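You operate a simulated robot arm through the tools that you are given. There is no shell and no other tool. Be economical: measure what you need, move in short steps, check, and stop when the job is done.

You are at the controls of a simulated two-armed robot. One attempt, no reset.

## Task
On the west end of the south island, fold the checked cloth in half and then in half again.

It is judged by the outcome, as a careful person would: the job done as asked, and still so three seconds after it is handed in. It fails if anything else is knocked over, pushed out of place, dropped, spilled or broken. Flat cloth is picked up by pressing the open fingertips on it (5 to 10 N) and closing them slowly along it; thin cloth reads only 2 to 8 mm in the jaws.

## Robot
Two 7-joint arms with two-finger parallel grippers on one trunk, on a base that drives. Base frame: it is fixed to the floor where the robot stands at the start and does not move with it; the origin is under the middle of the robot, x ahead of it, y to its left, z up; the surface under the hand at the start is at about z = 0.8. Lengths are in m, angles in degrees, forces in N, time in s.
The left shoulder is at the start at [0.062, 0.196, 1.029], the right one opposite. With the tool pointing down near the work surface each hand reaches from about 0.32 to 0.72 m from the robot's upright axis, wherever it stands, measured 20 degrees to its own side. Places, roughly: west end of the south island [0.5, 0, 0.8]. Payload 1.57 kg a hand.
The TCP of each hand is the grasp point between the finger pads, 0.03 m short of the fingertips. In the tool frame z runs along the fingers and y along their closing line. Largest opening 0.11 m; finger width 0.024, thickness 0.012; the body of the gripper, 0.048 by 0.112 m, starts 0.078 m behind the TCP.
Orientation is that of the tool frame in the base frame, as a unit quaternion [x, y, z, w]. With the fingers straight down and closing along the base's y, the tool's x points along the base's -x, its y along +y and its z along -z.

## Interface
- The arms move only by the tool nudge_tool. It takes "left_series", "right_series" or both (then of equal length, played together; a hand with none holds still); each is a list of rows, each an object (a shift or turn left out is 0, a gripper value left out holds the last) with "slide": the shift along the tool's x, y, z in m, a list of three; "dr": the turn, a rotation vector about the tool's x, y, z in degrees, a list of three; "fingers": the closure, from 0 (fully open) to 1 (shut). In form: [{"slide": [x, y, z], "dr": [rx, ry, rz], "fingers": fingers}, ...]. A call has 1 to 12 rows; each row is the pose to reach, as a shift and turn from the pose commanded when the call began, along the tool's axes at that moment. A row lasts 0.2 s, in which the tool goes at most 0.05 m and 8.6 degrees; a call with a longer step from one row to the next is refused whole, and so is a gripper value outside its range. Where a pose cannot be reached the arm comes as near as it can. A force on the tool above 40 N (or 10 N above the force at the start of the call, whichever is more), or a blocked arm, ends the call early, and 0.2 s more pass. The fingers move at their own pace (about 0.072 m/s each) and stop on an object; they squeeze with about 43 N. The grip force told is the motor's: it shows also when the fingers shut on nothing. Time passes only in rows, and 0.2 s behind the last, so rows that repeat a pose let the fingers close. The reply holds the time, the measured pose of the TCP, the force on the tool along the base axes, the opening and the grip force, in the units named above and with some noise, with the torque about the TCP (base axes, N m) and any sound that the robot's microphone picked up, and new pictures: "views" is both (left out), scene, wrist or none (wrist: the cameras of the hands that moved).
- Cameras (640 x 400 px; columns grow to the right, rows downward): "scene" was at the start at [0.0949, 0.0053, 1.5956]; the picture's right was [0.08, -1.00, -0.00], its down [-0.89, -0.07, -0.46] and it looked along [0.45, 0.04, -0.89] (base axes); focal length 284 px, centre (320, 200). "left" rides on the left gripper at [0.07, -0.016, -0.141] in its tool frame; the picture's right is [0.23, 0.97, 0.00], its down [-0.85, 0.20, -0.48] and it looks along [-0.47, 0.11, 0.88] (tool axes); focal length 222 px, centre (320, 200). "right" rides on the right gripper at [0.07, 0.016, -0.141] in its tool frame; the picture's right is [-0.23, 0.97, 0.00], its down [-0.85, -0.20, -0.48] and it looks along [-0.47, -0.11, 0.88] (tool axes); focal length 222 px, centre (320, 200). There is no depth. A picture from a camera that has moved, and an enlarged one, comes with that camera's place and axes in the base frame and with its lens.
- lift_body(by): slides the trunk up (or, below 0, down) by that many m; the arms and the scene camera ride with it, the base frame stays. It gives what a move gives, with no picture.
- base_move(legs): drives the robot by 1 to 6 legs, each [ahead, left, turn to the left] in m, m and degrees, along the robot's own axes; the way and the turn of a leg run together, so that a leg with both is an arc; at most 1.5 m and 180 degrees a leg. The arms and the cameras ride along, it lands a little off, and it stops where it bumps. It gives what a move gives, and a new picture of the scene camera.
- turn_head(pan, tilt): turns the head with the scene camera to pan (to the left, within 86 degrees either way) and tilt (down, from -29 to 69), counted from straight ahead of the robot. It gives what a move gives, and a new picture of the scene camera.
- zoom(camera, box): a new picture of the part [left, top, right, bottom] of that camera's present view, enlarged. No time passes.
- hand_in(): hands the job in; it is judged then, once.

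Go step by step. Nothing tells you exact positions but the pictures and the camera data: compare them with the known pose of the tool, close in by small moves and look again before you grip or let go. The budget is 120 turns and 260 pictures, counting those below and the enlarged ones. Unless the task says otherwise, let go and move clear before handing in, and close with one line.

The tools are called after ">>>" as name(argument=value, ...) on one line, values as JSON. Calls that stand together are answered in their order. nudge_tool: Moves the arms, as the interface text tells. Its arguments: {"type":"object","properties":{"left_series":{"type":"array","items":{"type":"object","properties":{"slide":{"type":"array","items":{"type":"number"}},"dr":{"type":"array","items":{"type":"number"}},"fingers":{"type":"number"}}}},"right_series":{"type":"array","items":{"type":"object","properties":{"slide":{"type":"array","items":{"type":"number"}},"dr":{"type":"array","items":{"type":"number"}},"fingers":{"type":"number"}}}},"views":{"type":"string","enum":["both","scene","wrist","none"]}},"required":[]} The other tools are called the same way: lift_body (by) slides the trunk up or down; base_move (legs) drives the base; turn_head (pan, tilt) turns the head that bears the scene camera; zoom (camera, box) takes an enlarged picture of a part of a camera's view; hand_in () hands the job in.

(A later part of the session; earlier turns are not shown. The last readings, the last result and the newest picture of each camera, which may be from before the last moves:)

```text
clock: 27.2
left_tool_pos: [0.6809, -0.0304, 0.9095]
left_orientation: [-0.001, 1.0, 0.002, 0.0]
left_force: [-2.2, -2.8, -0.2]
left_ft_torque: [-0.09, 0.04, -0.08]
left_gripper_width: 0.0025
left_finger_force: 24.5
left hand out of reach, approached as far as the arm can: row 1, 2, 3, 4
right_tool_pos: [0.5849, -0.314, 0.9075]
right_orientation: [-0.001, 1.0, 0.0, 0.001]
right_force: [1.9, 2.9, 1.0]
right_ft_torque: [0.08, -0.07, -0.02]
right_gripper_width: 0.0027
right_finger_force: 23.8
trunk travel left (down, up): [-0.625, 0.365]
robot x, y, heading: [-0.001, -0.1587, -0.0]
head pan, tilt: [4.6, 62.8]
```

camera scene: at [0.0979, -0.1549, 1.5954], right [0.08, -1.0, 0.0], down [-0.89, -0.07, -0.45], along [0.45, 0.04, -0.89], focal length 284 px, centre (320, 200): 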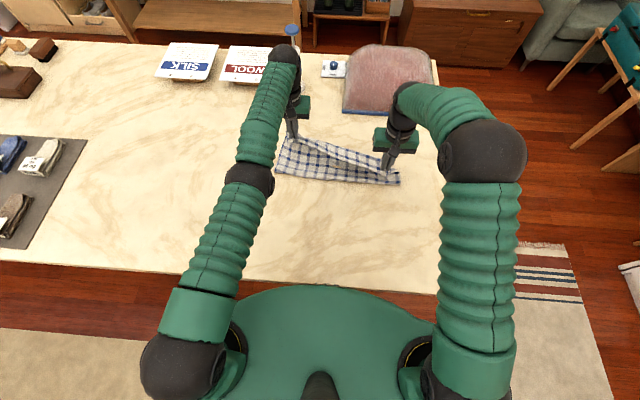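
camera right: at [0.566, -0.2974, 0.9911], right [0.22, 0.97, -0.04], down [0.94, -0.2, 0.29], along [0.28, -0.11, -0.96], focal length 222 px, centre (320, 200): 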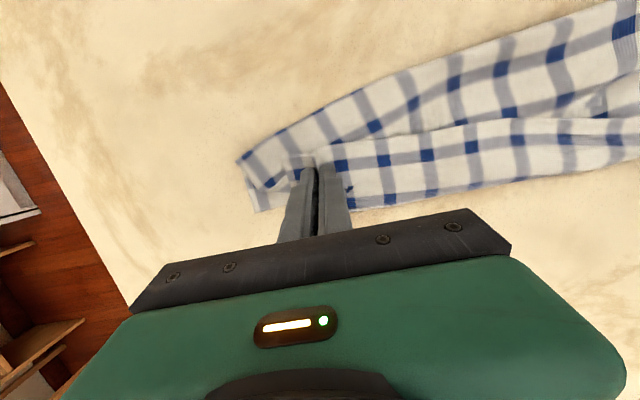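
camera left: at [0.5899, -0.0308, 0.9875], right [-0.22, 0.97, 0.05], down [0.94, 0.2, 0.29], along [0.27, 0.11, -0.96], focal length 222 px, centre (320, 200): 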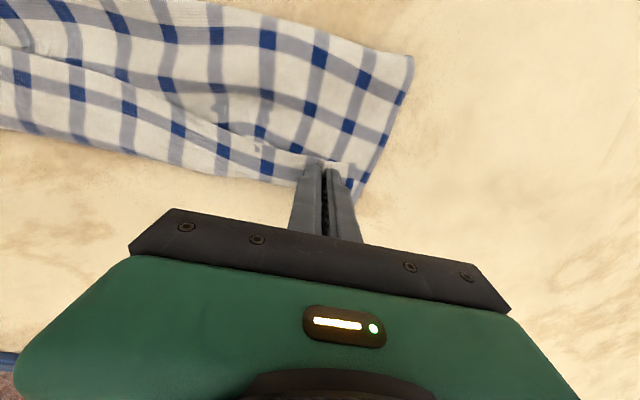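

>>> nudge_tool(left_series=[{"slide": [0, 0.02, -0.02]}, {"slide": [0, 0.04, -0.04]}, {"slide": [0, 0.04, -0.04]}], views="scene")

```text
clock: 27.8
left_tool_pos: [0.677, -0.0052, 0.9431]
left_orientation: [0.007, 1.0, -0.011, -0.004]
left_force: [-6.9, -19.8, -2.0]
left_ft_torque: [-0.63, 0.21, -0.07]
left_gripper_width: 0.0024
left_finger_force: 24.3
right_tool_pos: [0.5859, -0.2996, 0.9129]
right_orientation: [-0.004, 1.0, 0.01, 0.009]
right_force: [6.9, 20.8, 1.8]
right_ft_torque: [0.6, -0.23, -0.12]
right_gripper_width: 0.0027
right_finger_force: 24.2
trunk travel left (down, up): [-0.625, 0.365]
robot x, y, heading: [0.0014, -0.1601, 0.0]
head pan, tilt: [4.6, 62.8]
stopped in row 2 (left hand): the force on the tool passed its limit at 44 N (the readings are from after the stop); the commanded pose is now the measured one
camera scene: at [0.0961, -0.1531, 1.5955], right [0.08, -1.0, 0.0], down [-0.89, -0.07, -0.45], along [0.45, 0.04, -0.89], focal length 284 px, centre (320, 200)
```

scene: 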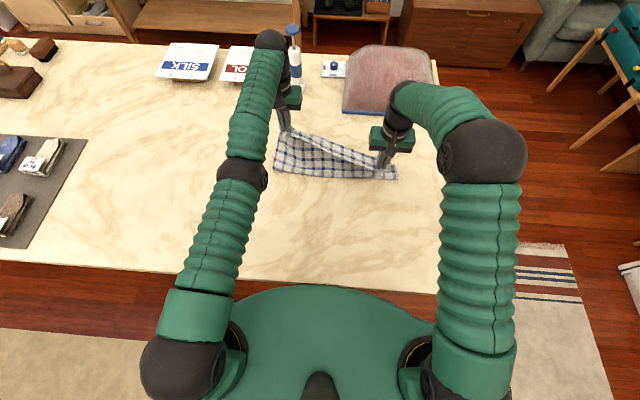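

The stop reset the left command to its measured pose. Now I'll bring the left hand back and a little inward to relieve the stretch.

>>> nudge_tool(left_series=[{"slide": [0.015, -0.006, 0.005]}, {"slide": [0.04, -0.01, 0.01]}, {"slide": [0.07, -0.01, 0.02]}, {"slide": [0.09, -0.01, 0.03]}, {"slide": [0.09, -0.01, 0.03]}], right_series=[{"slide": [0, 0, 0]}, {"slide": [0, 0, 0]}, {"slide": [0, 0, 0]}, {"slide": [0, 0, 0]}, {"slide": [0, 0, 0]}], views="scene")

```text
clock: 29.0
left_tool_pos: [0.6795, -0.0203, 0.9221]
left_orientation: [0.003, 1.0, -0.006, -0.003]
left_force: [-2.2, -4.4, -0.5]
left_ft_torque: [-0.14, 0.05, -0.05]
left_gripper_width: 0.0025
left_finger_force: 23.7
left hand out of reach, approached as far as the arm can: row 1, 2, 3, 4, 5
right_tool_pos: [0.5847, -0.3067, 0.9101]
right_orientation: [-0.003, 1.0, 0.007, 0.004]
right_force: [2.2, 3.9, 1.2]
right_ft_torque: [0.12, -0.07, -0.04]
right_gripper_width: 0.0024
right_finger_force: 24.0
trunk travel left (down, up): [-0.625, 0.365]
robot x, y, heading: [-0.0009, -0.1582, 0.3]
head pan, tilt: [4.6, 62.8]
camera scene: at [0.097, -0.1548, 1.5955], right [0.08, -1.0, 0.0], down [-0.89, -0.07, -0.45], along [0.45, 0.04, -0.89], focal length 284 px, centre (320, 200)
```

scene: 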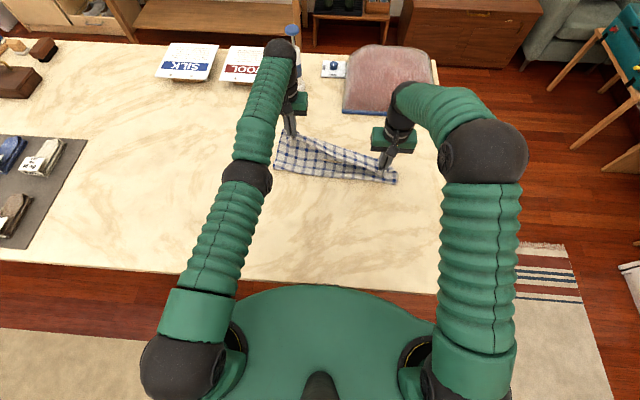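

The left arm is straight and won't come back by itself, but the whole robot can. I'll bring the right hand level with the left, then drive back so both hands carry the hem back over and unfold it.

>>> nudge_tool(right_series=[{"slide": [-0.025, -0.003, 0]}, {"slide": [-0.05, -0.003, 0]}, {"slide": [-0.06, -0.003, 0]}], views="none")

>>> base_move(legs=[[-0.26, 0, 0]])

>>> zoom(camera="scene", box=[220, 100, 444, 240])

```text
clock: 29.8
left_tool_pos: [0.6793, -0.0226, 0.9226]
left_orientation: [0.002, 1.0, -0.007, -0.002]
left_force: [-0.4, 0.2, -0.2]
left_ft_torque: [-0.02, 0.01, -0.01]
left_gripper_width: 0.0026
left_finger_force: 23.7
right_tool_pos: [0.645, -0.3082, 0.9109]
right_orientation: [-0.004, 1.0, 0.008, 0.007]
right_force: [-0.3, -0.2, 0.1]
right_ft_torque: [-0.02, -0.01, 0.04]
right_gripper_width: 0.0025
right_finger_force: 24.0
trunk travel left (down, up): [-0.625, 0.365]
robot x, y, heading: [0.001, -0.1611, 0.0]
head pan, tilt: [4.6, 62.8]
```

```text
clock: 31.7
left_tool_pos: [0.4213, -0.0237, 0.9222]
left_orientation: [0.006, 1.0, -0.007, -0.004]
left_force: [-0.5, -0.4, -0.4]
left_ft_torque: [0.01, 0.01, 0.01]
left_gripper_width: 0.0028
left_finger_force: 24.1
right_tool_pos: [0.3858, -0.3104, 0.9111]
right_orientation: [-0.002, 1.0, 0.008, 0.005]
right_force: [-0.1, 0.8, 0.0]
right_ft_torque: [0.02, -0.01, 0.05]
right_gripper_width: 0.0024
right_finger_force: 23.7
trunk travel left (down, up): [-0.625, 0.365]
robot x, y, heading: [-0.2616, -0.1628, 0.0]
head pan, tilt: [4.6, 62.8]
camera scene: at [-0.1611, -0.1548, 1.5954], right [0.08, -1.0, 0.0], down [-0.89, -0.07, -0.45], along [0.45, 0.04, -0.89], focal length 284 px, centre (320, 200)
```

scene: 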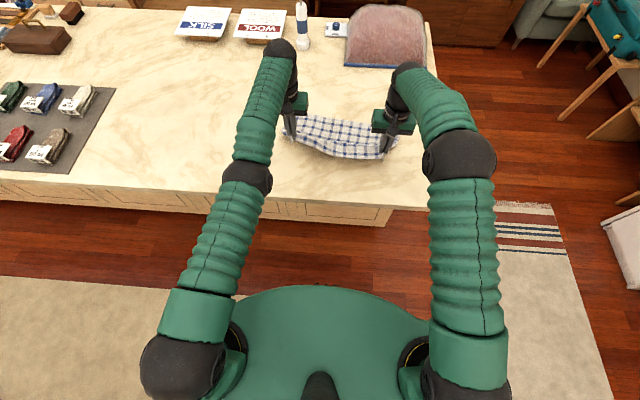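

```text
2.86 times, centred on (332, 170) of scene
camera zoom: at [-0.1611, -0.1548, 1.5954], right [0.08, -1.0, 0.0], down [-0.89, -0.07, -0.45], along [0.45, 0.04, -0.89], focal length 812 px, centre (286, 286)
```

zoom: 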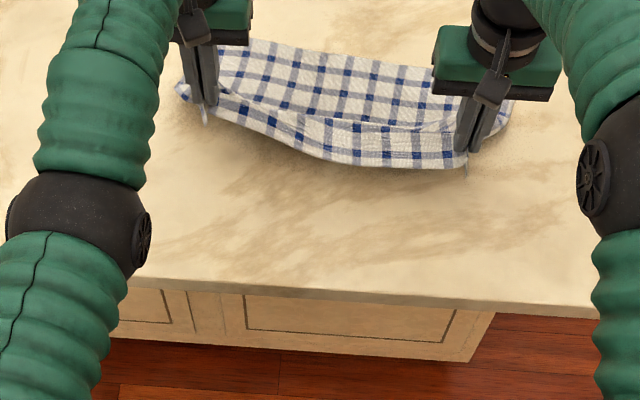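

The cloth is unfolding cleanly. I'll back up a little more, level the right hand and lower the trunk to lay the hem down.

>>> base_move(legs=[[-0.03, 0, 0]])

>>> nudge_tool(right_series=[{"slide": [-0.02, 0.003, -0.005]}, {"slide": [-0.03, 0.003, -0.011]}], views="none")

>>> lift_body(by=-0.07)

>>> zoom(camera="scene", box=[220, 100, 444, 240])

```text
clock: 32.5
left_tool_pos: [0.3921, -0.023, 0.9191]
left_orientation: [0.005, 1.0, -0.007, -0.008]
left_force: [0.1, 0.8, -0.5]
left_ft_torque: [-0.01, -0.02, 0.0]
left_gripper_width: 0.0026
left_finger_force: 23.9
right_tool_pos: [0.3561, -0.3099, 0.911]
right_orientation: [-0.002, 1.0, 0.008, 0.005]
right_force: [0.8, 0.4, -1.0]
right_ft_torque: [0.04, 0.05, 0.0]
right_gripper_width: 0.0024
right_finger_force: 24.3
trunk travel left (down, up): [-0.625, 0.365]
robot x, y, heading: [-0.2886, -0.1599, -0.2]
head pan, tilt: [4.6, 62.8]
camera scene: at [-0.1855, -0.1549, 1.5949], right [0.08, -1.0, 0.0], down [-0.89, -0.07, -0.45], along [0.45, 0.04, -0.89], focal length 284 px, centre (320, 200)
```

scene: 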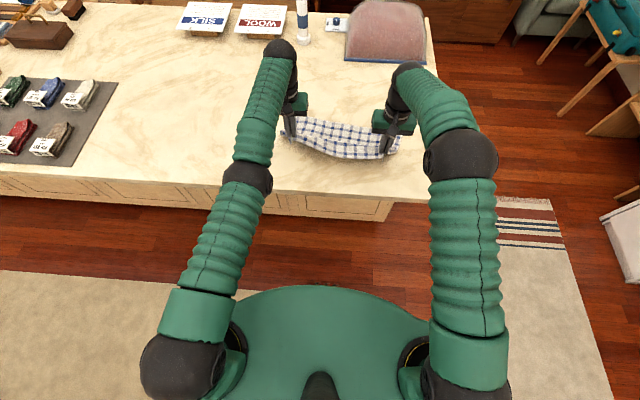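

```text
clock: 33.1
left_tool_pos: [0.3852, -0.0237, 0.916]
left_orientation: [0.005, 1.0, -0.005, -0.017]
left_force: [0.8, -0.9, -0.1]
left_ft_torque: [0.02, 0.01, 0.02]
left_gripper_width: 0.0026
left_finger_force: 23.9
right_tool_pos: [0.3833, -0.307, 0.9256]
right_orientation: [-0.001, 1.0, 0.008, 0.008]
right_force: [0.1, -0.7, 0.6]
right_ft_torque: [0.0, 0.0, 0.03]
right_gripper_width: 0.0025
right_finger_force: 24.0
trunk travel left (down, up): [-0.625, 0.365]
robot x, y, heading: [-0.2919, -0.159, 0.0]
head pan, tilt: [4.6, 62.8]
```

```text
clock: 34.2
left_tool_pos: [0.3834, -0.0242, 0.8473]
left_orientation: [0.005, 1.0, -0.006, -0.015]
left_force: [0.6, 0.1, -0.2]
left_ft_torque: [-0.01, 0.0, -0.01]
left_gripper_width: 0.0024
left_finger_force: 24.1
right_tool_pos: [0.3823, -0.3072, 0.8569]
right_orientation: [-0.001, 1.0, 0.008, 0.009]
right_force: [-0.4, 0.0, 0.2]
right_ft_torque: [-0.05, 0.0, -0.01]
right_gripper_width: 0.0023
right_finger_force: 23.4
trunk travel left (down, up): [-0.555, 0.435]
robot x, y, heading: [-0.2907, -0.1582, -0.2]
head pan, tilt: [4.6, 62.8]
```

```text
2.86 times, centred on (332, 170) of scene
camera zoom: at [-0.1925, -0.1546, 1.5255], right [0.08, -1.0, 0.0], down [-0.89, -0.07, -0.45], along [0.45, 0.03, -0.89], focal length 812 px, centre (286, 286)
```

zoom: 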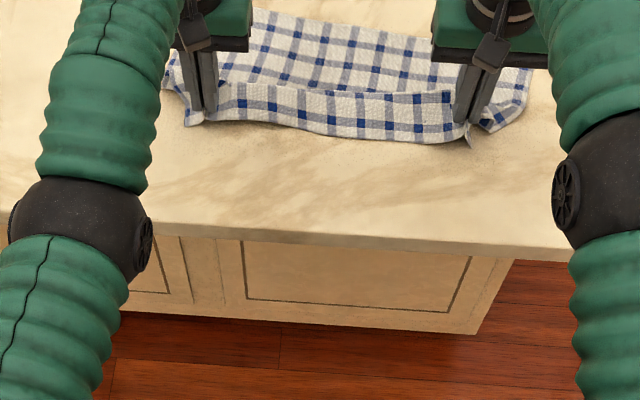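

>>> base_move(legs=[[-0.05, 0, 0]])

>>> lift_body(by=-0.012)

>>> zoom(camera="scene", box=[220, 60, 444, 200])

```text
clock: 35.1
left_tool_pos: [0.3358, -0.0234, 0.8449]
left_orientation: [0.005, 1.0, -0.007, -0.017]
left_force: [-0.6, 0.0, -0.1]
left_ft_torque: [-0.03, -0.04, 0.02]
left_gripper_width: 0.0025
left_finger_force: 23.9
right_tool_pos: [0.3331, -0.3056, 0.8556]
right_orientation: [-0.001, 1.0, 0.008, 0.008]
right_force: [-0.3, -0.3, -0.5]
right_ft_torque: [-0.01, -0.01, -0.02]
right_gripper_width: 0.0025
right_finger_force: 24.4
trunk travel left (down, up): [-0.555, 0.435]
robot x, y, heading: [-0.3378, -0.1641, -0.4]
head pan, tilt: [4.6, 62.8]
camera scene: at [-0.239, -0.1546, 1.5252], right [0.08, -1.0, 0.0], down [-0.89, -0.07, -0.45], along [0.45, 0.03, -0.89], focal length 284 px, centre (320, 200)
```

scene: 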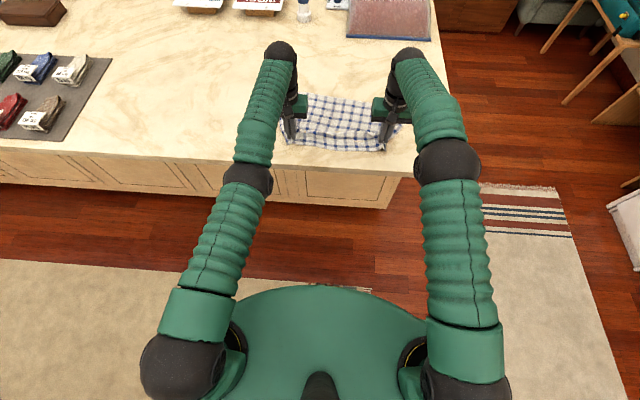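

```text
clock: 35.7
left_tool_pos: [0.3294, -0.0239, 0.8312]
left_orientation: [0.006, 1.0, -0.005, -0.024]
left_force: [0.6, -0.1, 5.1]
left_ft_torque: [0.06, -0.13, 0.02]
left_gripper_width: 0.0028
left_finger_force: 23.8
right_tool_pos: [0.33, -0.3065, 0.8482]
right_orientation: [-0.001, 1.0, 0.008, 0.011]
right_force: [-0.3, -0.1, 0.3]
right_ft_torque: [-0.01, -0.03, -0.01]
right_gripper_width: 0.0025
right_finger_force: 23.7
trunk travel left (down, up): [-0.543, 0.447]
robot x, y, heading: [-0.3428, -0.1599, -0.6]
head pan, tilt: [4.6, 62.8]
```

```text
2.86 times, centred on (332, 130) of scene
camera zoom: at [-0.2446, -0.1551, 1.5137], right [0.08, -1.0, 0.0], down [-0.89, -0.07, -0.46], along [0.45, 0.04, -0.89], focal length 812 px, centre (286, 400)
```

zoom: 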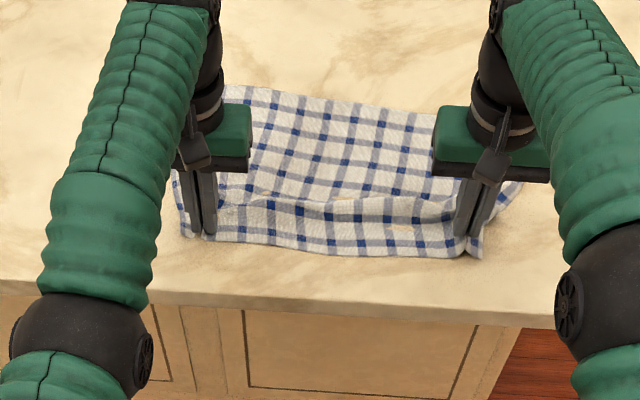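

>>> nudge_tool(right_series=[{"slide": [0.0, 0, 0.008]}, {"slide": [0.0, 0, 0.013]}, {"slide": [0.0, 0, 0.013]}, {"slide": [0.0, 0, 0.013], "fingers": 0.7}, {"slide": [0.0, 0, 0.013], "fingers": 0.5}, {"slide": [0.0, 0, 0.013], "fingers": 0.5}], left_series=[{"fingers": 1}, {"fingers": 1}, {"fingers": 1}, {"fingers": 0.7}, {"fingers": 0.5}, {"fingers": 0.5}], views="none")

>>> lift_body(by=0.15)

>>> zoom(camera="scene", box=[220, 60, 444, 200])

```text
clock: 37.1
left_tool_pos: [0.3292, -0.0237, 0.8314]
left_orientation: [0.006, 1.0, -0.005, -0.025]
left_force: [0.8, -1.4, 7.5]
left_ft_torque: [0.21, -0.09, -0.01]
left_gripper_width: 0.0536
left_finger_force: 0.2
right_tool_pos: [0.3309, -0.3075, 0.8348]
right_orientation: [-0.001, 1.0, 0.007, 0.01]
right_force: [-0.3, 0.0, -0.7]
right_ft_torque: [-0.01, 0.01, 0.02]
right_gripper_width: 0.0548
right_finger_force: 0.0
trunk travel left (down, up): [-0.543, 0.447]
robot x, y, heading: [-0.3385, -0.1611, -0.5]
head pan, tilt: [4.6, 62.8]
```

```text
clock: 38.8
left_tool_pos: [0.3294, -0.023, 0.9785]
left_orientation: [0.006, 1.0, -0.006, -0.028]
left_force: [0.8, 0.9, -0.6]
left_ft_torque: [-0.04, 0.01, 0.01]
left_gripper_width: 0.0547
left_finger_force: 0.1
right_tool_pos: [0.3314, -0.3062, 0.9838]
right_orientation: [-0.001, 1.0, 0.008, 0.009]
right_force: [-0.4, 0.1, -0.9]
right_ft_torque: [-0.01, 0.02, 0.01]
right_gripper_width: 0.0548
right_finger_force: 0.0
trunk travel left (down, up): [-0.693, 0.297]
robot x, y, heading: [-0.3405, -0.1627, -0.4]
head pan, tilt: [4.6, 62.8]
```

```text
2.86 times, centred on (332, 130) of scene
camera zoom: at [-0.2413, -0.1545, 1.6634], right [0.08, -1.0, 0.0], down [-0.89, -0.07, -0.45], along [0.45, 0.03, -0.89], focal length 812 px, centre (286, 400)
```

zoom: 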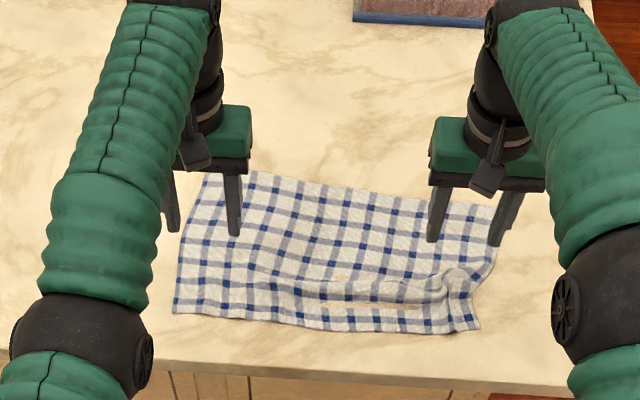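

Both hands have let go and the cloth is nearly flat again, with only a small crumple at the near-right corner. Now I'll try to free the left arm from its straight pose in the open.

>>> nudge_tool(left_series=[{"slide": [0.02, 0.02, -0.02], "dr": [0, -8, 0]}, {"slide": [0.04, 0.03, -0.02], "dr": [0, -16, 0]}, {"slide": [0.06, 0.03, -0.02], "dr": [0, -24, 0]}, {"slide": [0.08, 0.03, -0.02], "dr": [0, -30, 0]}, {"slide": [0.08, 0.03, -0.02], "dr": [0, -30, 0]}], views="none")

```text
clock: 40.0
left_tool_pos: [0.4574, -0.0023, 1.0328]
left_orientation: [0.004, 0.97, -0.007, 0.243]
left_force: [0.3, -0.4, 0.9]
left_ft_torque: [-0.02, 0.01, -0.01]
left_gripper_width: 0.0547
left_finger_force: 0.0
left hand out of reach, approached as far as the arm can: row 1, 2, 3, 4, 5
right_tool_pos: [0.3306, -0.3051, 0.9828]
right_orientation: [-0.001, 1.0, 0.008, 0.009]
right_force: [0.4, -0.6, -0.1]
right_ft_torque: [0.02, 0.02, 0.02]
right_gripper_width: 0.0551
right_finger_force: 0.0
trunk travel left (down, up): [-0.693, 0.297]
robot x, y, heading: [-0.339, -0.1609, -0.5]
head pan, tilt: [4.6, 62.8]
```

>>> nudge_tool(left_series=[{"slide": [0.044, 0.02, -0.023]}, {"slide": [0.088, 0.02, -0.047]}, {"slide": [0.13, 0.02, -0.07]}, {"slide": [0.17, 0.02, -0.09]}, {"slide": [0.21, 0.02, -0.11]}, {"slide": [0.21, 0.02, -0.11]}, {"slide": [0.21, 0.02, -0.11]}, {"slide": [0.21, 0.02, -0.11]}], views="scene")

```text
refused: row 1 steps farther than a row can; nothing moved
```

>>> nudge_tool(left_series=[{"slide": [0.035, 0, -0.02]}, {"slide": [0.075, 0, -0.04]}, {"slide": [0.115, 0, -0.06]}, {"slide": [0.155, 0, -0.08]}, {"slide": [0.195, 0, -0.1]}, {"slide": [0.21, 0, -0.11]}, {"slide": [0.21, 0, -0.11]}, {"slide": [0.21, 0, -0.11]}], views="scene")

```text
clock: 41.8
left_tool_pos: [0.4574, -0.0059, 1.0401]
left_orientation: [0.005, 0.97, -0.007, 0.243]
left_force: [0.5, -0.1, 0.1]
left_ft_torque: [0.0, -0.02, 0.04]
left_gripper_width: 0.0549
left_finger_force: 0.0
left hand out of reach, approached as far as the arm can: row 1, 2, 3, 4, 5, 6, 7, 8
right_tool_pos: [0.3316, -0.3067, 0.9846]
right_orientation: [-0.001, 1.0, 0.007, 0.011]
right_force: [-0.8, -0.9, 0.0]
right_ft_torque: [0.0, -0.02, 0.01]
right_gripper_width: 0.055
right_finger_force: 0.1
trunk travel left (down, up): [-0.693, 0.297]
robot x, y, heading: [-0.3376, -0.1597, -0.2]
head pan, tilt: [4.6, 62.8]
camera scene: at [-0.2413, -0.1544, 1.6635], right [0.08, -1.0, 0.0], down [-0.89, -0.07, -0.45], along [0.45, 0.03, -0.89], focal length 284 px, centre (320, 200)
```

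scene: 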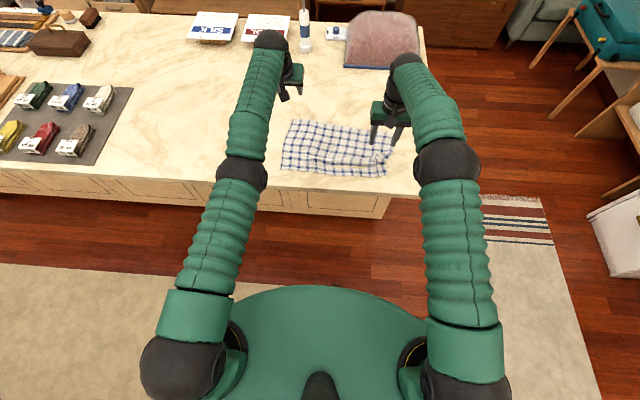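

>>> nudge_tool(left_series=[{"slide": [-0.038, 0.01, 0.02]}, {"slide": [-0.076, 0.02, 0.04]}, {"slide": [-0.114, 0.03, 0.06]}, {"slide": [-0.152, 0.04, 0.08]}, {"slide": [-0.19, 0.05, 0.1]}, {"slide": [-0.228, 0.06, 0.12]}, {"slide": [-0.266, 0.07, 0.14]}, {"slide": [-0.304, 0.08, 0.16]}, {"slide": [-0.342, 0.09, 0.18]}, {"slide": [-0.38, 0.1, 0.2]}, {"slide": [-0.38, 0.1, 0.2]}], views="none")

```text
clock: 44.2
left_tool_pos: [0.4626, 0.0648, 1.0187]
left_orientation: [0.004, 0.97, -0.008, 0.244]
left_force: [0.3, 0.3, 0.7]
left_ft_torque: [-0.02, -0.02, 0.01]
left_gripper_width: 0.0549
left_finger_force: 0.0
left hand out of reach, approached as far as the arm can: row 1, 2, 3, 4, 5, 6, 7, 8, 9, 10, 11
right_tool_pos: [0.3318, -0.3039, 0.9842]
right_orientation: [-0.001, 1.0, 0.007, 0.009]
right_force: [0.2, 0.6, 0.9]
right_ft_torque: [0.0, -0.01, 0.0]
right_gripper_width: 0.0549
right_finger_force: 0.1
trunk travel left (down, up): [-0.693, 0.297]
robot x, y, heading: [-0.3406, -0.1619, -0.3]
head pan, tilt: [4.6, 62.8]
```

>>> nudge_tool(left_series=[{"slide": [0.038, 0.01, -0.02]}, {"slide": [0.076, 0.02, -0.04]}, {"slide": [0.114, 0.03, -0.06]}, {"slide": [0.152, 0.04, -0.08]}, {"slide": [0.19, 0.05, -0.1]}, {"slide": [0.228, 0.06, -0.12]}, {"slide": [0.266, 0.07, -0.14]}, {"slide": [0.266, 0.07, -0.14]}], views="scene")

```text
clock: 46.0
left_tool_pos: [0.4322, 0.2076, 1.0453]
left_orientation: [0.005, 0.97, -0.008, 0.243]
left_force: [-0.5, 0.1, -0.7]
left_ft_torque: [0.01, -0.01, -0.01]
left_gripper_width: 0.0548
left_finger_force: 0.0
left hand out of reach, approached as far as the arm can: row 1, 2, 3, 4, 5, 6, 7, 8
right_tool_pos: [0.3317, -0.3059, 0.9845]
right_orientation: [-0.001, 1.0, 0.008, 0.01]
right_force: [-0.2, -0.3, 0.2]
right_ft_torque: [0.01, 0.03, -0.02]
right_gripper_width: 0.0552
right_finger_force: 0.1
trunk travel left (down, up): [-0.693, 0.297]
robot x, y, heading: [-0.3375, -0.1644, -0.1]
head pan, tilt: [4.6, 62.8]
camera scene: at [-0.2414, -0.1516, 1.6635], right [0.08, -1.0, 0.0], down [-0.89, -0.07, -0.45], along [0.45, 0.03, -0.89], focal length 284 px, centre (320, 200)
```

scene: 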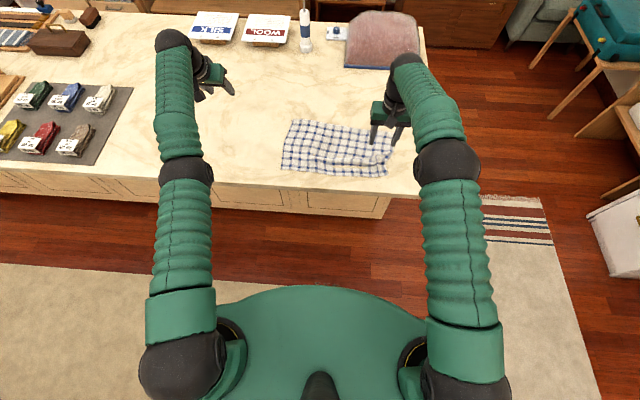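

>>> nudge_tool(left_series=[{"slide": [0, -0.04, 0.02]}, {"slide": [0, -0.08, 0.04]}, {"slide": [0, -0.12, 0.05]}, {"slide": [0, -0.16, 0.05]}, {"slide": [0, -0.2, 0.05]}], views="none")

```text
clock: 47.2
left_tool_pos: [0.4597, 0.0092, 1.0099]
left_orientation: [0.003, 0.97, -0.006, 0.243]
left_force: [-0.1, -1.1, 0.0]
left_ft_torque: [-0.01, 0.0, 0.03]
left_gripper_width: 0.0547
left_finger_force: 0.0
left hand out of reach, approached as far as the arm can: row 1, 4, 5
right_tool_pos: [0.3305, -0.3069, 0.9841]
right_orientation: [-0.001, 1.0, 0.008, 0.009]
right_force: [0.4, -0.8, 0.2]
right_ft_torque: [0.02, 0.0, 0.01]
right_gripper_width: 0.055
right_finger_force: 0.1
trunk travel left (down, up): [-0.693, 0.297]
robot x, y, heading: [-0.3406, -0.1631, -0.2]
head pan, tilt: [4.6, 62.8]
```

>>> nudge_tool(left_series=[{"slide": [0.014, -0.03, 0.0094]}, {"slide": [0.028, -0.06, 0.0188]}, {"slide": [0.042, -0.09, 0.028]}, {"slide": [0.056, -0.12, 0.0376]}], views="none")

```text
clock: 48.2
left_tool_pos: [0.4422, -0.1155, 0.9507]
left_orientation: [0.004, 0.97, -0.005, 0.243]
left_force: [-0.5, -1.0, -0.3]
left_ft_torque: [-0.03, 0.02, 0.02]
left_gripper_width: 0.0547
left_finger_force: 0.0
left hand out of reach, approached as far as the arm can: row 1, 2, 3, 4
right_tool_pos: [0.3327, -0.3079, 0.9836]
right_orientation: [-0.002, 1.0, 0.008, 0.01]
right_force: [0.3, 0.0, -0.3]
right_ft_torque: [0.02, -0.02, 0.02]
right_gripper_width: 0.0551
right_finger_force: 0.1
trunk travel left (down, up): [-0.693, 0.297]
robot x, y, heading: [-0.3359, -0.1603, -0.2]
head pan, tilt: [4.6, 62.8]
```

>>> nudge_tool(left_series=[{"slide": [-0.0056, 0.01, -0.042]}, {"slide": [-0.011, 0.02, -0.084]}, {"slide": [-0.017, 0.03, -0.126]}, {"slide": [-0.022, 0.04, -0.168]}, {"slide": [-0.028, 0.05, -0.21]}, {"slide": [-0.034, 0.06, -0.252]}], views="scene")

```text
clock: 49.6
left_tool_pos: [0.4082, -0.0599, 1.2114]
left_orientation: [0.003, 0.97, -0.007, 0.243]
left_force: [-0.1, -0.4, -0.2]
left_ft_torque: [0.02, -0.04, 0.02]
left_gripper_width: 0.0548
left_finger_force: 0.1
left hand out of reach, approached as far as the arm can: row 1, 2, 3, 4, 5, 6
right_tool_pos: [0.3299, -0.3055, 0.9845]
right_orientation: [-0.001, 1.0, 0.008, 0.011]
right_force: [0.4, 0.1, 0.2]
right_ft_torque: [0.0, 0.02, 0.02]
right_gripper_width: 0.0551
right_finger_force: 0.1
trunk travel left (down, up): [-0.693, 0.297]
robot x, y, heading: [-0.341, -0.1582, -0.3]
head pan, tilt: [4.6, 62.8]
camera scene: at [-0.2434, -0.1544, 1.6635], right [0.08, -1.0, 0.0], down [-0.89, -0.07, -0.46], along [0.45, 0.03, -0.89], focal length 284 px, centre (320, 200)
```

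scene: 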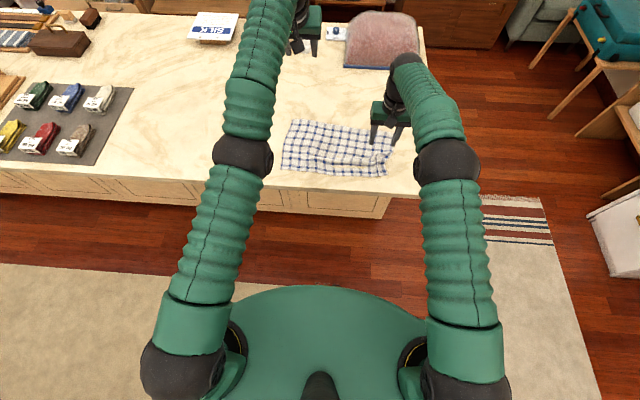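

>>> zoom(camera="scene", box=[180, 80, 340, 220])

>>> zoom(camera="scene", box=[360, 40, 520, 220])

```text
2.86 times, centred on (260, 150) of scene
camera zoom: at [-0.2434, -0.1544, 1.6635], right [0.08, -1.0, 0.0], down [-0.89, -0.07, -0.46], along [0.45, 0.03, -0.89], focal length 812 px, centre (491, 343)
```

zoom: 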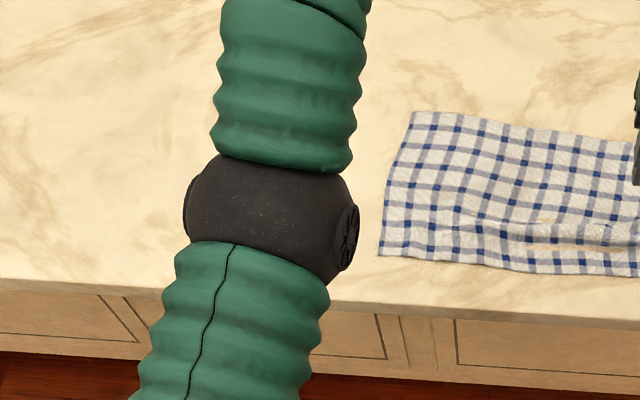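

```text
2.22 times, centred on (440, 130) of scene
camera zoom: at [-0.2434, -0.1544, 1.6635], right [0.08, -1.0, 0.0], down [-0.89, -0.07, -0.46], along [0.45, 0.03, -0.89], focal length 631 px, centre (53, 356)
```

zoom: 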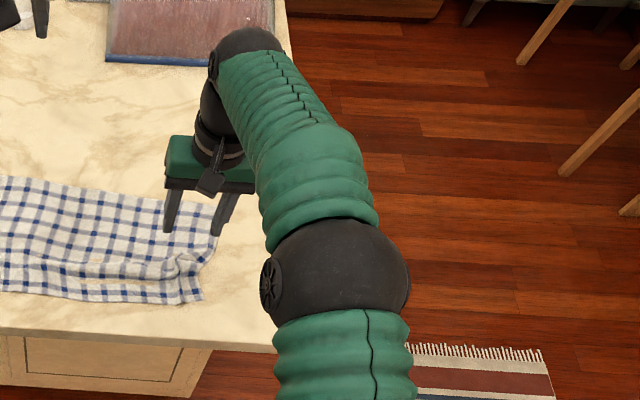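

>>> nudge_tool(left_series=[{"slide": [0.0165, 0, 0.031]}, {"slide": [0.05, 0, 0.055]}, {"slide": [0.088, 0, 0.074]}, {"slide": [0.127, 0, 0.093]}, {"slide": [0.165, 0, 0.112]}, {"slide": [0.19, 0, 0.12]}], views="none")

```text
clock: 51.0
left_tool_pos: [0.4465, -0.0931, 1.0267]
left_orientation: [0.003, 0.97, -0.006, 0.242]
left_force: [0.4, 0.5, 0.5]
left_ft_torque: [0.01, 0.02, -0.04]
left_gripper_width: 0.0552
left_finger_force: 0.1
left hand out of reach, approached as far as the arm can: row 1, 2, 3, 4, 5, 6
right_tool_pos: [0.332, -0.3067, 0.9847]
right_orientation: [0.0, 1.0, 0.008, 0.01]
right_force: [-0.3, -0.2, -0.6]
right_ft_torque: [-0.01, -0.02, 0.04]
right_gripper_width: 0.0551
right_finger_force: 0.1
trunk travel left (down, up): [-0.693, 0.297]
robot x, y, heading: [-0.3382, -0.1616, -0.2]
head pan, tilt: [4.6, 62.8]
```

>>> nudge_tool(left_series=[{"slide": [0.01, 0, -0.01], "dr": [0, 8, 0]}, {"slide": [0.02, 0, -0.02], "dr": [0, 16, 0]}, {"slide": [0.03, 0, -0.03], "dr": [0, 24, 0]}, {"slide": [0.04, 0, -0.04], "dr": [0, 32, 0]}, {"slide": [0.05, 0, -0.05], "dr": [0, 40, 0]}, {"slide": [0.06, 0, -0.06], "dr": [0, 48, 0]}, {"slide": [0.07, 0, -0.07], "dr": [0, 56, 0]}, {"slide": [0.08, 0, -0.08], "dr": [0, 64, 0]}, {"slide": [0.09, 0, -0.09], "dr": [0, 72, 0]}, {"slide": [0.1, 0, -0.1], "dr": [0, 80, 0]}], views="scene")

```text
clock: 53.2
left_tool_pos: [0.1492, -0.0516, 1.0285]
left_orientation: [-0.038, 0.915, -0.014, -0.401]
left_force: [0.0, 0.3, -0.5]
left_ft_torque: [-0.03, 0.04, 0.0]
left_gripper_width: 0.0549
left_finger_force: 0.0
left hand out of reach, approached as far as the arm can: row 1, 2, 3, 4, 5, 6, 7, 8, 9, 10
right_tool_pos: [0.3331, -0.3043, 0.9835]
right_orientation: [-0.001, 1.0, 0.006, 0.008]
right_force: [0.4, -0.1, 0.5]
right_ft_torque: [0.02, 0.03, -0.04]
right_gripper_width: 0.0549
right_finger_force: 0.0
trunk travel left (down, up): [-0.693, 0.297]
robot x, y, heading: [-0.3424, -0.1634, -0.3]
head pan, tilt: [4.6, 62.8]
camera scene: at [-0.2391, -0.1522, 1.6634], right [0.08, -1.0, 0.0], down [-0.89, -0.07, -0.45], along [0.45, 0.03, -0.89], focal length 284 px, centre (320, 200)
```

scene: 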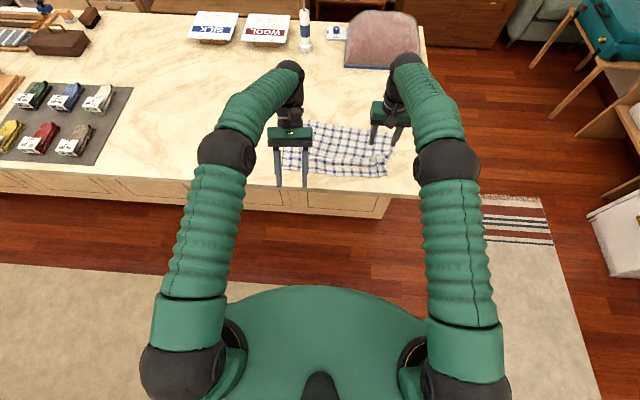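

The left elbow is bent again. I'll bring that hand back to pointing straight down.

>>> nudge_tool(left_series=[{"slide": [-0.017, 0.01, -0.018], "dr": [0, -8, 0]}, {"slide": [-0.034, 0.02, -0.036], "dr": [0, -16, 0]}, {"slide": [-0.051, 0.03, -0.055], "dr": [0, -24, 0]}, {"slide": [-0.068, 0.04, -0.073], "dr": [0, -32, 0]}, {"slide": [-0.085, 0.04, -0.09], "dr": [0, -40, 0]}, {"slide": [-0.102, 0.04, -0.11], "dr": [0, -47, 0]}, {"slide": [-0.102, 0.04, -0.11], "dr": [0, -47, 0]}], views="scene")

```text
clock: 54.8
left_tool_pos: [0.2927, 0.0011, 1.0273]
left_orientation: [-0.042, 0.999, 0.004, 0.0]
left_force: [-0.6, 0.0, -0.3]
left_ft_torque: [-0.03, 0.03, 0.01]
left_gripper_width: 0.0549
left_finger_force: 0.0
right_tool_pos: [0.332, -0.3058, 0.9838]
right_orientation: [-0.001, 1.0, 0.008, 0.009]
right_force: [-0.1, 0.1, -0.4]
right_ft_torque: [0.01, 0.0, 0.02]
right_gripper_width: 0.055
right_finger_force: 0.1
trunk travel left (down, up): [-0.693, 0.297]
robot x, y, heading: [-0.3411, -0.1623, -0.3]
head pan, tilt: [4.6, 62.8]
camera scene: at [-0.2418, -0.1542, 1.6635], right [0.08, -1.0, 0.0], down [-0.89, -0.07, -0.45], along [0.45, 0.03, -0.89], focal length 284 px, centre (320, 200)
```

scene: 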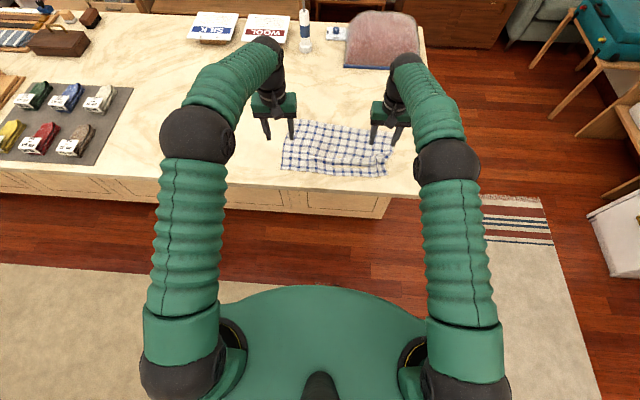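

The left hand tracks normally again. I'll drive forward so the far edge is well inside reach, then look at the cloth.

>>> base_move(legs=[[0.26, 0, 0]])

>>> zoom(camera="scene", box=[240, 140, 432, 260])

```text
clock: 56.7
left_tool_pos: [0.5541, 0.0023, 1.029]
left_orientation: [-0.044, 0.999, 0.003, 0.0]
left_force: [0.9, 0.0, -0.3]
left_ft_torque: [-0.01, 0.01, 0.0]
left_gripper_width: 0.0551
left_finger_force: 0.1
right_tool_pos: [0.5926, -0.3053, 0.9851]
right_orientation: [-0.003, 1.0, 0.008, 0.01]
right_force: [0.6, -0.3, -0.2]
right_ft_torque: [-0.01, -0.03, 0.02]
right_gripper_width: 0.0549
right_finger_force: 0.1
trunk travel left (down, up): [-0.693, 0.297]
robot x, y, heading: [-0.0757, -0.1622, -0.4]
head pan, tilt: [4.6, 62.8]
camera scene: at [0.0181, -0.1547, 1.6637], right [0.08, -1.0, 0.0], down [-0.89, -0.07, -0.46], along [0.45, 0.04, -0.89], focal length 284 px, centre (320, 200)
```

scene: 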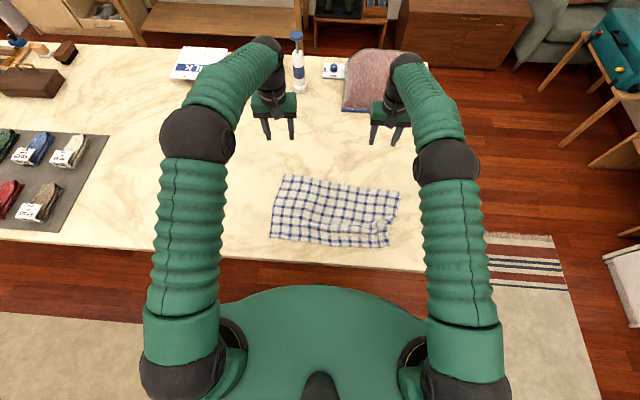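

```text
3.33 times, centred on (336, 200) of scene
camera zoom: at [0.0181, -0.1547, 1.6637], right [0.08, -1.0, 0.0], down [-0.89, -0.07, -0.46], along [0.45, 0.04, -0.89], focal length 947 px, centre (267, 200)
```

zoom: 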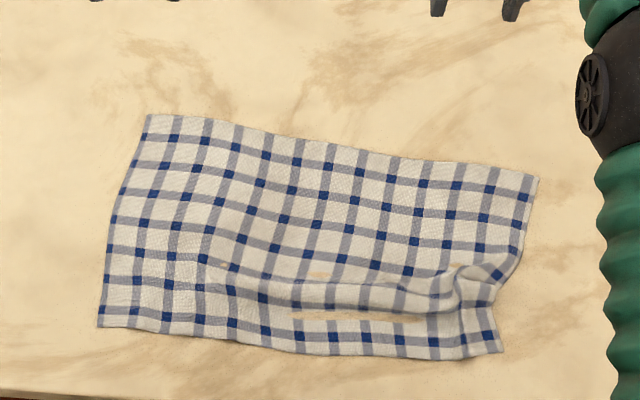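

The cloth lies flat but turned about 8°, with a wrinkle at the near right. I'll take both far corners, straighten by pulling the far-right corner, and fold toward the robot. First the hands go above the far corners.

>>> nudge_tool(left_series=[{"slide": [0.004, -0.003, 0.04], "dr": [0, 0, 2], "fingers": 0.73}, {"slide": [0.008, -0.007, 0.08], "dr": [0, 0, 4]}, {"slide": [0.012, -0.01, 0.12], "dr": [0, 0, 5]}, {"slide": [0.016, -0.014, 0.155], "dr": [0, 0, 5]}, {"slide": [0.016, -0.014, 0.155], "dr": [0, 0, 5]}], right_series=[{"slide": [0.024, -0.014, 0.028], "fingers": 0.73}, {"slide": [0.048, -0.028, 0.057]}, {"slide": [0.072, -0.042, 0.086]}, {"slide": [0.0946, -0.0557, 0.113]}, {"slide": [0.0946, -0.0557, 0.113]}])

```text
clock: 57.9
left_tool_pos: [0.5396, -0.0133, 0.8736]
left_orientation: [0.002, 1.0, 0.003, 0.0]
left_force: [0.8, -0.4, -0.2]
left_ft_torque: [0.01, 0.01, 0.01]
left_gripper_width: 0.0297
left_finger_force: 0.0
right_tool_pos: [0.4996, -0.3613, 0.8694]
right_orientation: [-0.003, 1.0, 0.008, 0.011]
right_force: [0.1, 0.0, -0.5]
right_ft_torque: [-0.01, 0.03, 0.03]
right_gripper_width: 0.0296
right_finger_force: 0.0
trunk travel left (down, up): [-0.693, 0.297]
robot x, y, heading: [-0.0781, -0.1597, -0.4]
head pan, tilt: [4.6, 62.8]
camera scene: at [0.02, -0.1551, 1.6635], right [0.08, -1.0, 0.0], down [-0.89, -0.07, -0.45], along [0.45, 0.04, -0.89], focal length 284 px, centre (320, 200)
camera right: at [0.427, -0.3478, 1.0105], right [0.22, 0.97, 0.02], down [0.85, -0.2, 0.49], along [0.49, -0.09, -0.87], focal length 222 px, centre (320, 200)
camera left: at [0.4692, -0.0308, 1.0135], right [-0.23, 0.97, 0.01], down [0.85, 0.2, 0.48], along [0.47, 0.11, -0.88], focal length 222 px, centre (320, 200)
```

scene: 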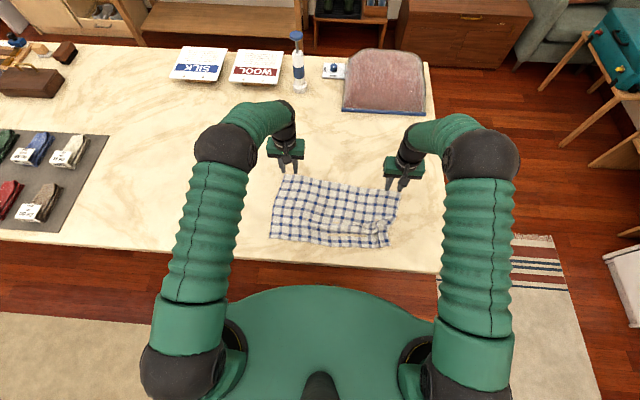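
right: 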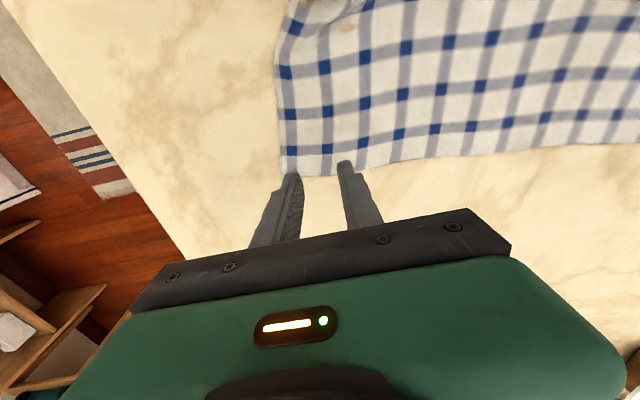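
left: 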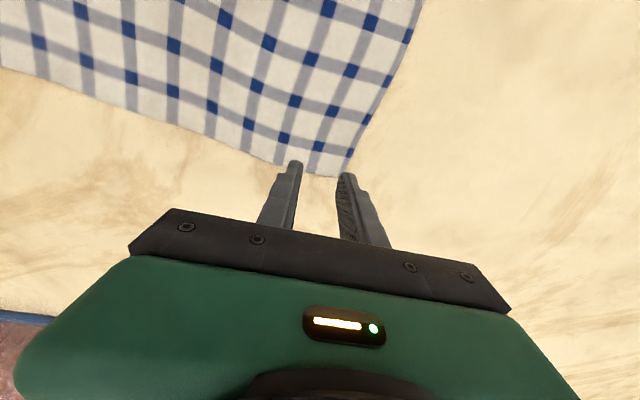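

The corners are at (0.511, −0.401) and (0.550, 0.020), and the hands line up with them. Lowering now.

>>> nudge_tool(left_series=[{"slide": [0, 0, 0.02]}, {"slide": [0, 0, 0.035]}, {"slide": [0, 0, 0.0405]}, {"slide": [0, 0, 0.0405]}], right_series=[{"slide": [-0.006, -0.003, 0.015]}, {"slide": [-0.006, -0.003, 0.03]}, {"slide": [-0.006, -0.003, 0.0365]}, {"slide": [-0.006, -0.003, 0.0365]}], views="wrist")

```text
clock: 58.9
left_tool_pos: [0.5382, -0.0131, 0.8331]
left_orientation: [0.002, 1.0, 0.002, 0.0]
left_force: [0.0, 0.0, 0.1]
left_ft_torque: [-0.02, 0.02, 0.02]
left_gripper_width: 0.0294
left_finger_force: 0.1
right_tool_pos: [0.5065, -0.3626, 0.8344]
right_orientation: [-0.003, 1.0, 0.008, 0.01]
right_force: [0.1, 0.5, -0.8]
right_ft_torque: [0.0, 0.0, 0.02]
right_gripper_width: 0.0296
right_finger_force: 0.0
trunk travel left (down, up): [-0.693, 0.297]
robot x, y, heading: [-0.0758, -0.1614, 0.1]
head pan, tilt: [4.6, 62.8]
camera right: at [0.4348, -0.3487, 0.9733], right [0.22, 0.97, 0.02], down [0.85, -0.2, 0.49], along [0.48, -0.09, -0.87], focal length 222 px, centre (320, 200)
camera left: at [0.4684, -0.0312, 0.9735], right [-0.23, 0.97, 0.01], down [0.86, 0.2, 0.48], along [0.47, 0.11, -0.88], focal length 222 px, centre (320, 200)
```

right: 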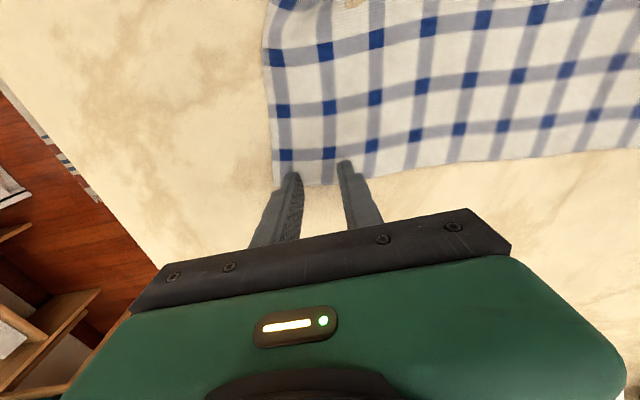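
left: 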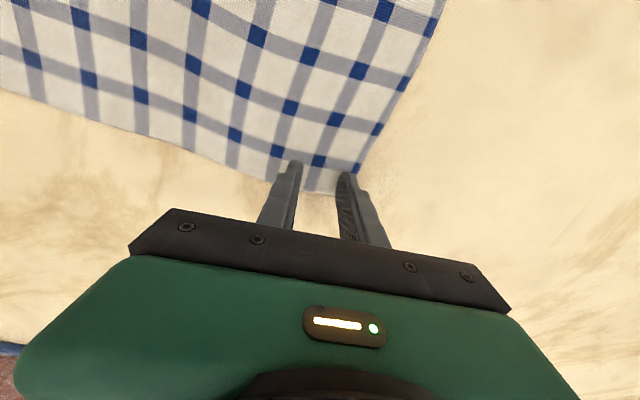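

>>> nudge_tool(left_series=[{"slide": [0.003, 0, 0]}, {"slide": [0.003, 0, 0.0012]}, {"slide": [0.003, 0, 0.0018]}], right_series=[{"slide": [0.003, 0, 0]}, {"slide": [0.003, 0, 0.0012]}, {"slide": [0.003, 0, 0.0018]}], views="none")

```text
clock: 59.7
left_tool_pos: [0.5345, -0.0112, 0.8327]
left_orientation: [0.0, 1.0, 0.003, 0.001]
left_force: [1.1, -0.1, 1.4]
left_ft_torque: [-0.02, 0.0, 0.01]
left_gripper_width: 0.03
left_finger_force: 0.1
right_tool_pos: [0.5041, -0.3618, 0.833]
right_orientation: [-0.003, 1.0, 0.007, 0.011]
right_force: [-0.6, -0.3, 4.1]
right_ft_torque: [-0.15, 0.05, -0.02]
right_gripper_width: 0.0298
right_finger_force: 0.2
trunk travel left (down, up): [-0.693, 0.297]
robot x, y, heading: [-0.0784, -0.1627, -0.0]
head pan, tilt: [4.6, 62.8]
```

>>> nudge_tool(left_series=[{"slide": [0, 0, 0.0005]}, {"slide": [0, 0, 0.001]}], right_series=[{"slide": [0, 0, 0.0], "dr": [0.9, 0, 0]}, {"slide": [0, 0, 0.0007], "dr": [0.9, 0, 0]}], views="none")

```text
clock: 60.3
left_tool_pos: [0.5347, -0.0123, 0.8317]
left_orientation: [-0.001, 1.0, 0.003, 0.0]
left_force: [0.5, -1.2, 3.8]
left_ft_torque: [-0.06, 0.0, 0.0]
left_gripper_width: 0.0299
left_finger_force: 0.1
right_tool_pos: [0.5027, -0.3628, 0.8321]
right_orientation: [-0.003, 1.0, 0.001, 0.012]
right_force: [2.6, 0.0, 9.4]
right_ft_torque: [-0.08, -0.01, 0.02]
right_gripper_width: 0.0302
right_finger_force: 0.5
trunk travel left (down, up): [-0.693, 0.297]
robot x, y, heading: [-0.0792, -0.1662, -0.1]
head pan, tilt: [4.6, 62.8]
```

Pressing at about 4 N and 9 N. I'll add a little on the left and close both hands slowly.

>>> nudge_tool(left_series=[{"slide": [0, 0, 0.0006], "fingers": 0.74}, {"slide": [0, 0, 0.0006], "fingers": 0.77}, {"slide": [0, 0, 0.0006], "fingers": 0.8}, {"slide": [0, 0, 0.0006], "fingers": 0.83}, {"slide": [0, 0, 0.0006], "fingers": 0.86}, {"slide": [0, 0, 0.0006], "fingers": 0.89}, {"slide": [0, 0, 0.0006], "fingers": 0.92}, {"slide": [0, 0, 0.0006], "fingers": 0.95}, {"slide": [0, 0, 0.0006], "fingers": 0.98}, {"slide": [0, 0, 0.0006], "fingers": 1}, {"slide": [0, 0, 0.0006], "fingers": 1}], right_series=[{"slide": [0, 0, 0.0002], "fingers": 0.74}, {"slide": [0, 0, 0.0002], "fingers": 0.77}, {"slide": [0, 0, 0.0002], "fingers": 0.8}, {"slide": [0, 0, 0.0002], "fingers": 0.83}, {"slide": [0, 0, 0.0002], "fingers": 0.86}, {"slide": [0, 0, 0.0002], "fingers": 0.89}, {"slide": [0, 0, 0.0002], "fingers": 0.92}, {"slide": [0, 0, 0.0002], "fingers": 0.95}, {"slide": [0, 0, 0.0002], "fingers": 0.98}, {"slide": [0, 0, 0.0002], "fingers": 1}, {"slide": [0, 0, 0.0002], "fingers": 1}])

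```text
clock: 62.7
left_tool_pos: [0.5341, -0.0119, 0.8312]
left_orientation: [0.0, 1.0, 0.002, 0.003]
left_force: [-0.2, -0.8, 10.2]
left_ft_torque: [-0.05, 0.01, 0.03]
left_gripper_width: 0.002
left_finger_force: 23.8
right_tool_pos: [0.5011, -0.3604, 0.8315]
right_orientation: [-0.002, 1.0, 0.0, 0.012]
right_force: [0.6, -0.8, 15.9]
right_ft_torque: [-0.05, 0.11, 0.0]
right_gripper_width: 0.0
right_finger_force: 21.9
trunk travel left (down, up): [-0.693, 0.297]
robot x, y, heading: [-0.0756, -0.1588, 0.1]
head pan, tilt: [4.6, 62.8]
camera scene: at [0.0144, -0.1547, 1.664], right [0.08, -1.0, 0.0], down [-0.89, -0.07, -0.46], along [0.46, 0.04, -0.89], focal length 284 px, centre (320, 200)
camera right: at [0.4294, -0.3459, 0.9709], right [0.22, 0.97, 0.01], down [0.84, -0.19, 0.5], along [0.49, -0.11, -0.87], focal length 222 px, centre (320, 200)
camera left: at [0.464, -0.0298, 0.9723], right [-0.23, 0.97, 0.0], down [0.85, 0.2, 0.48], along [0.47, 0.11, -0.88], focal length 222 px, centre (320, 200)
```

scene: 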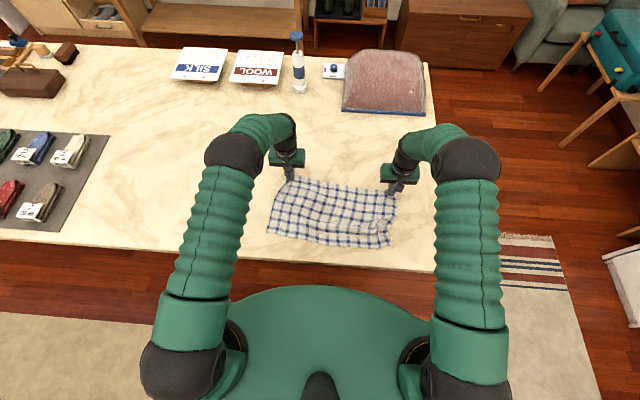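
right: 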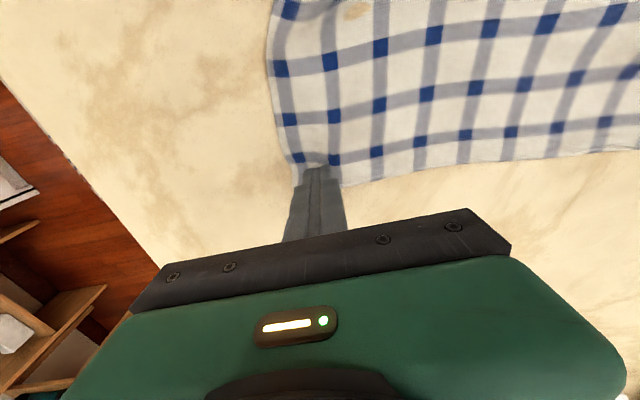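
left: 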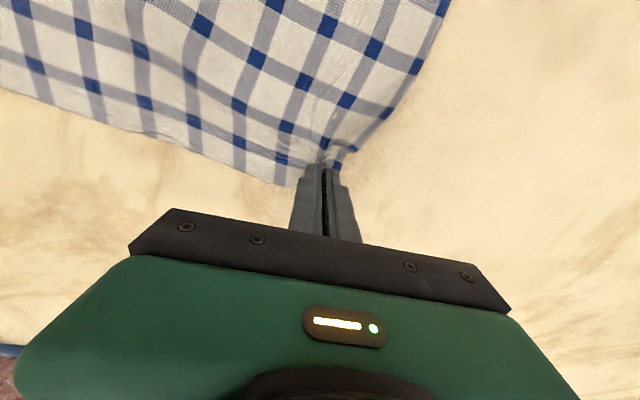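

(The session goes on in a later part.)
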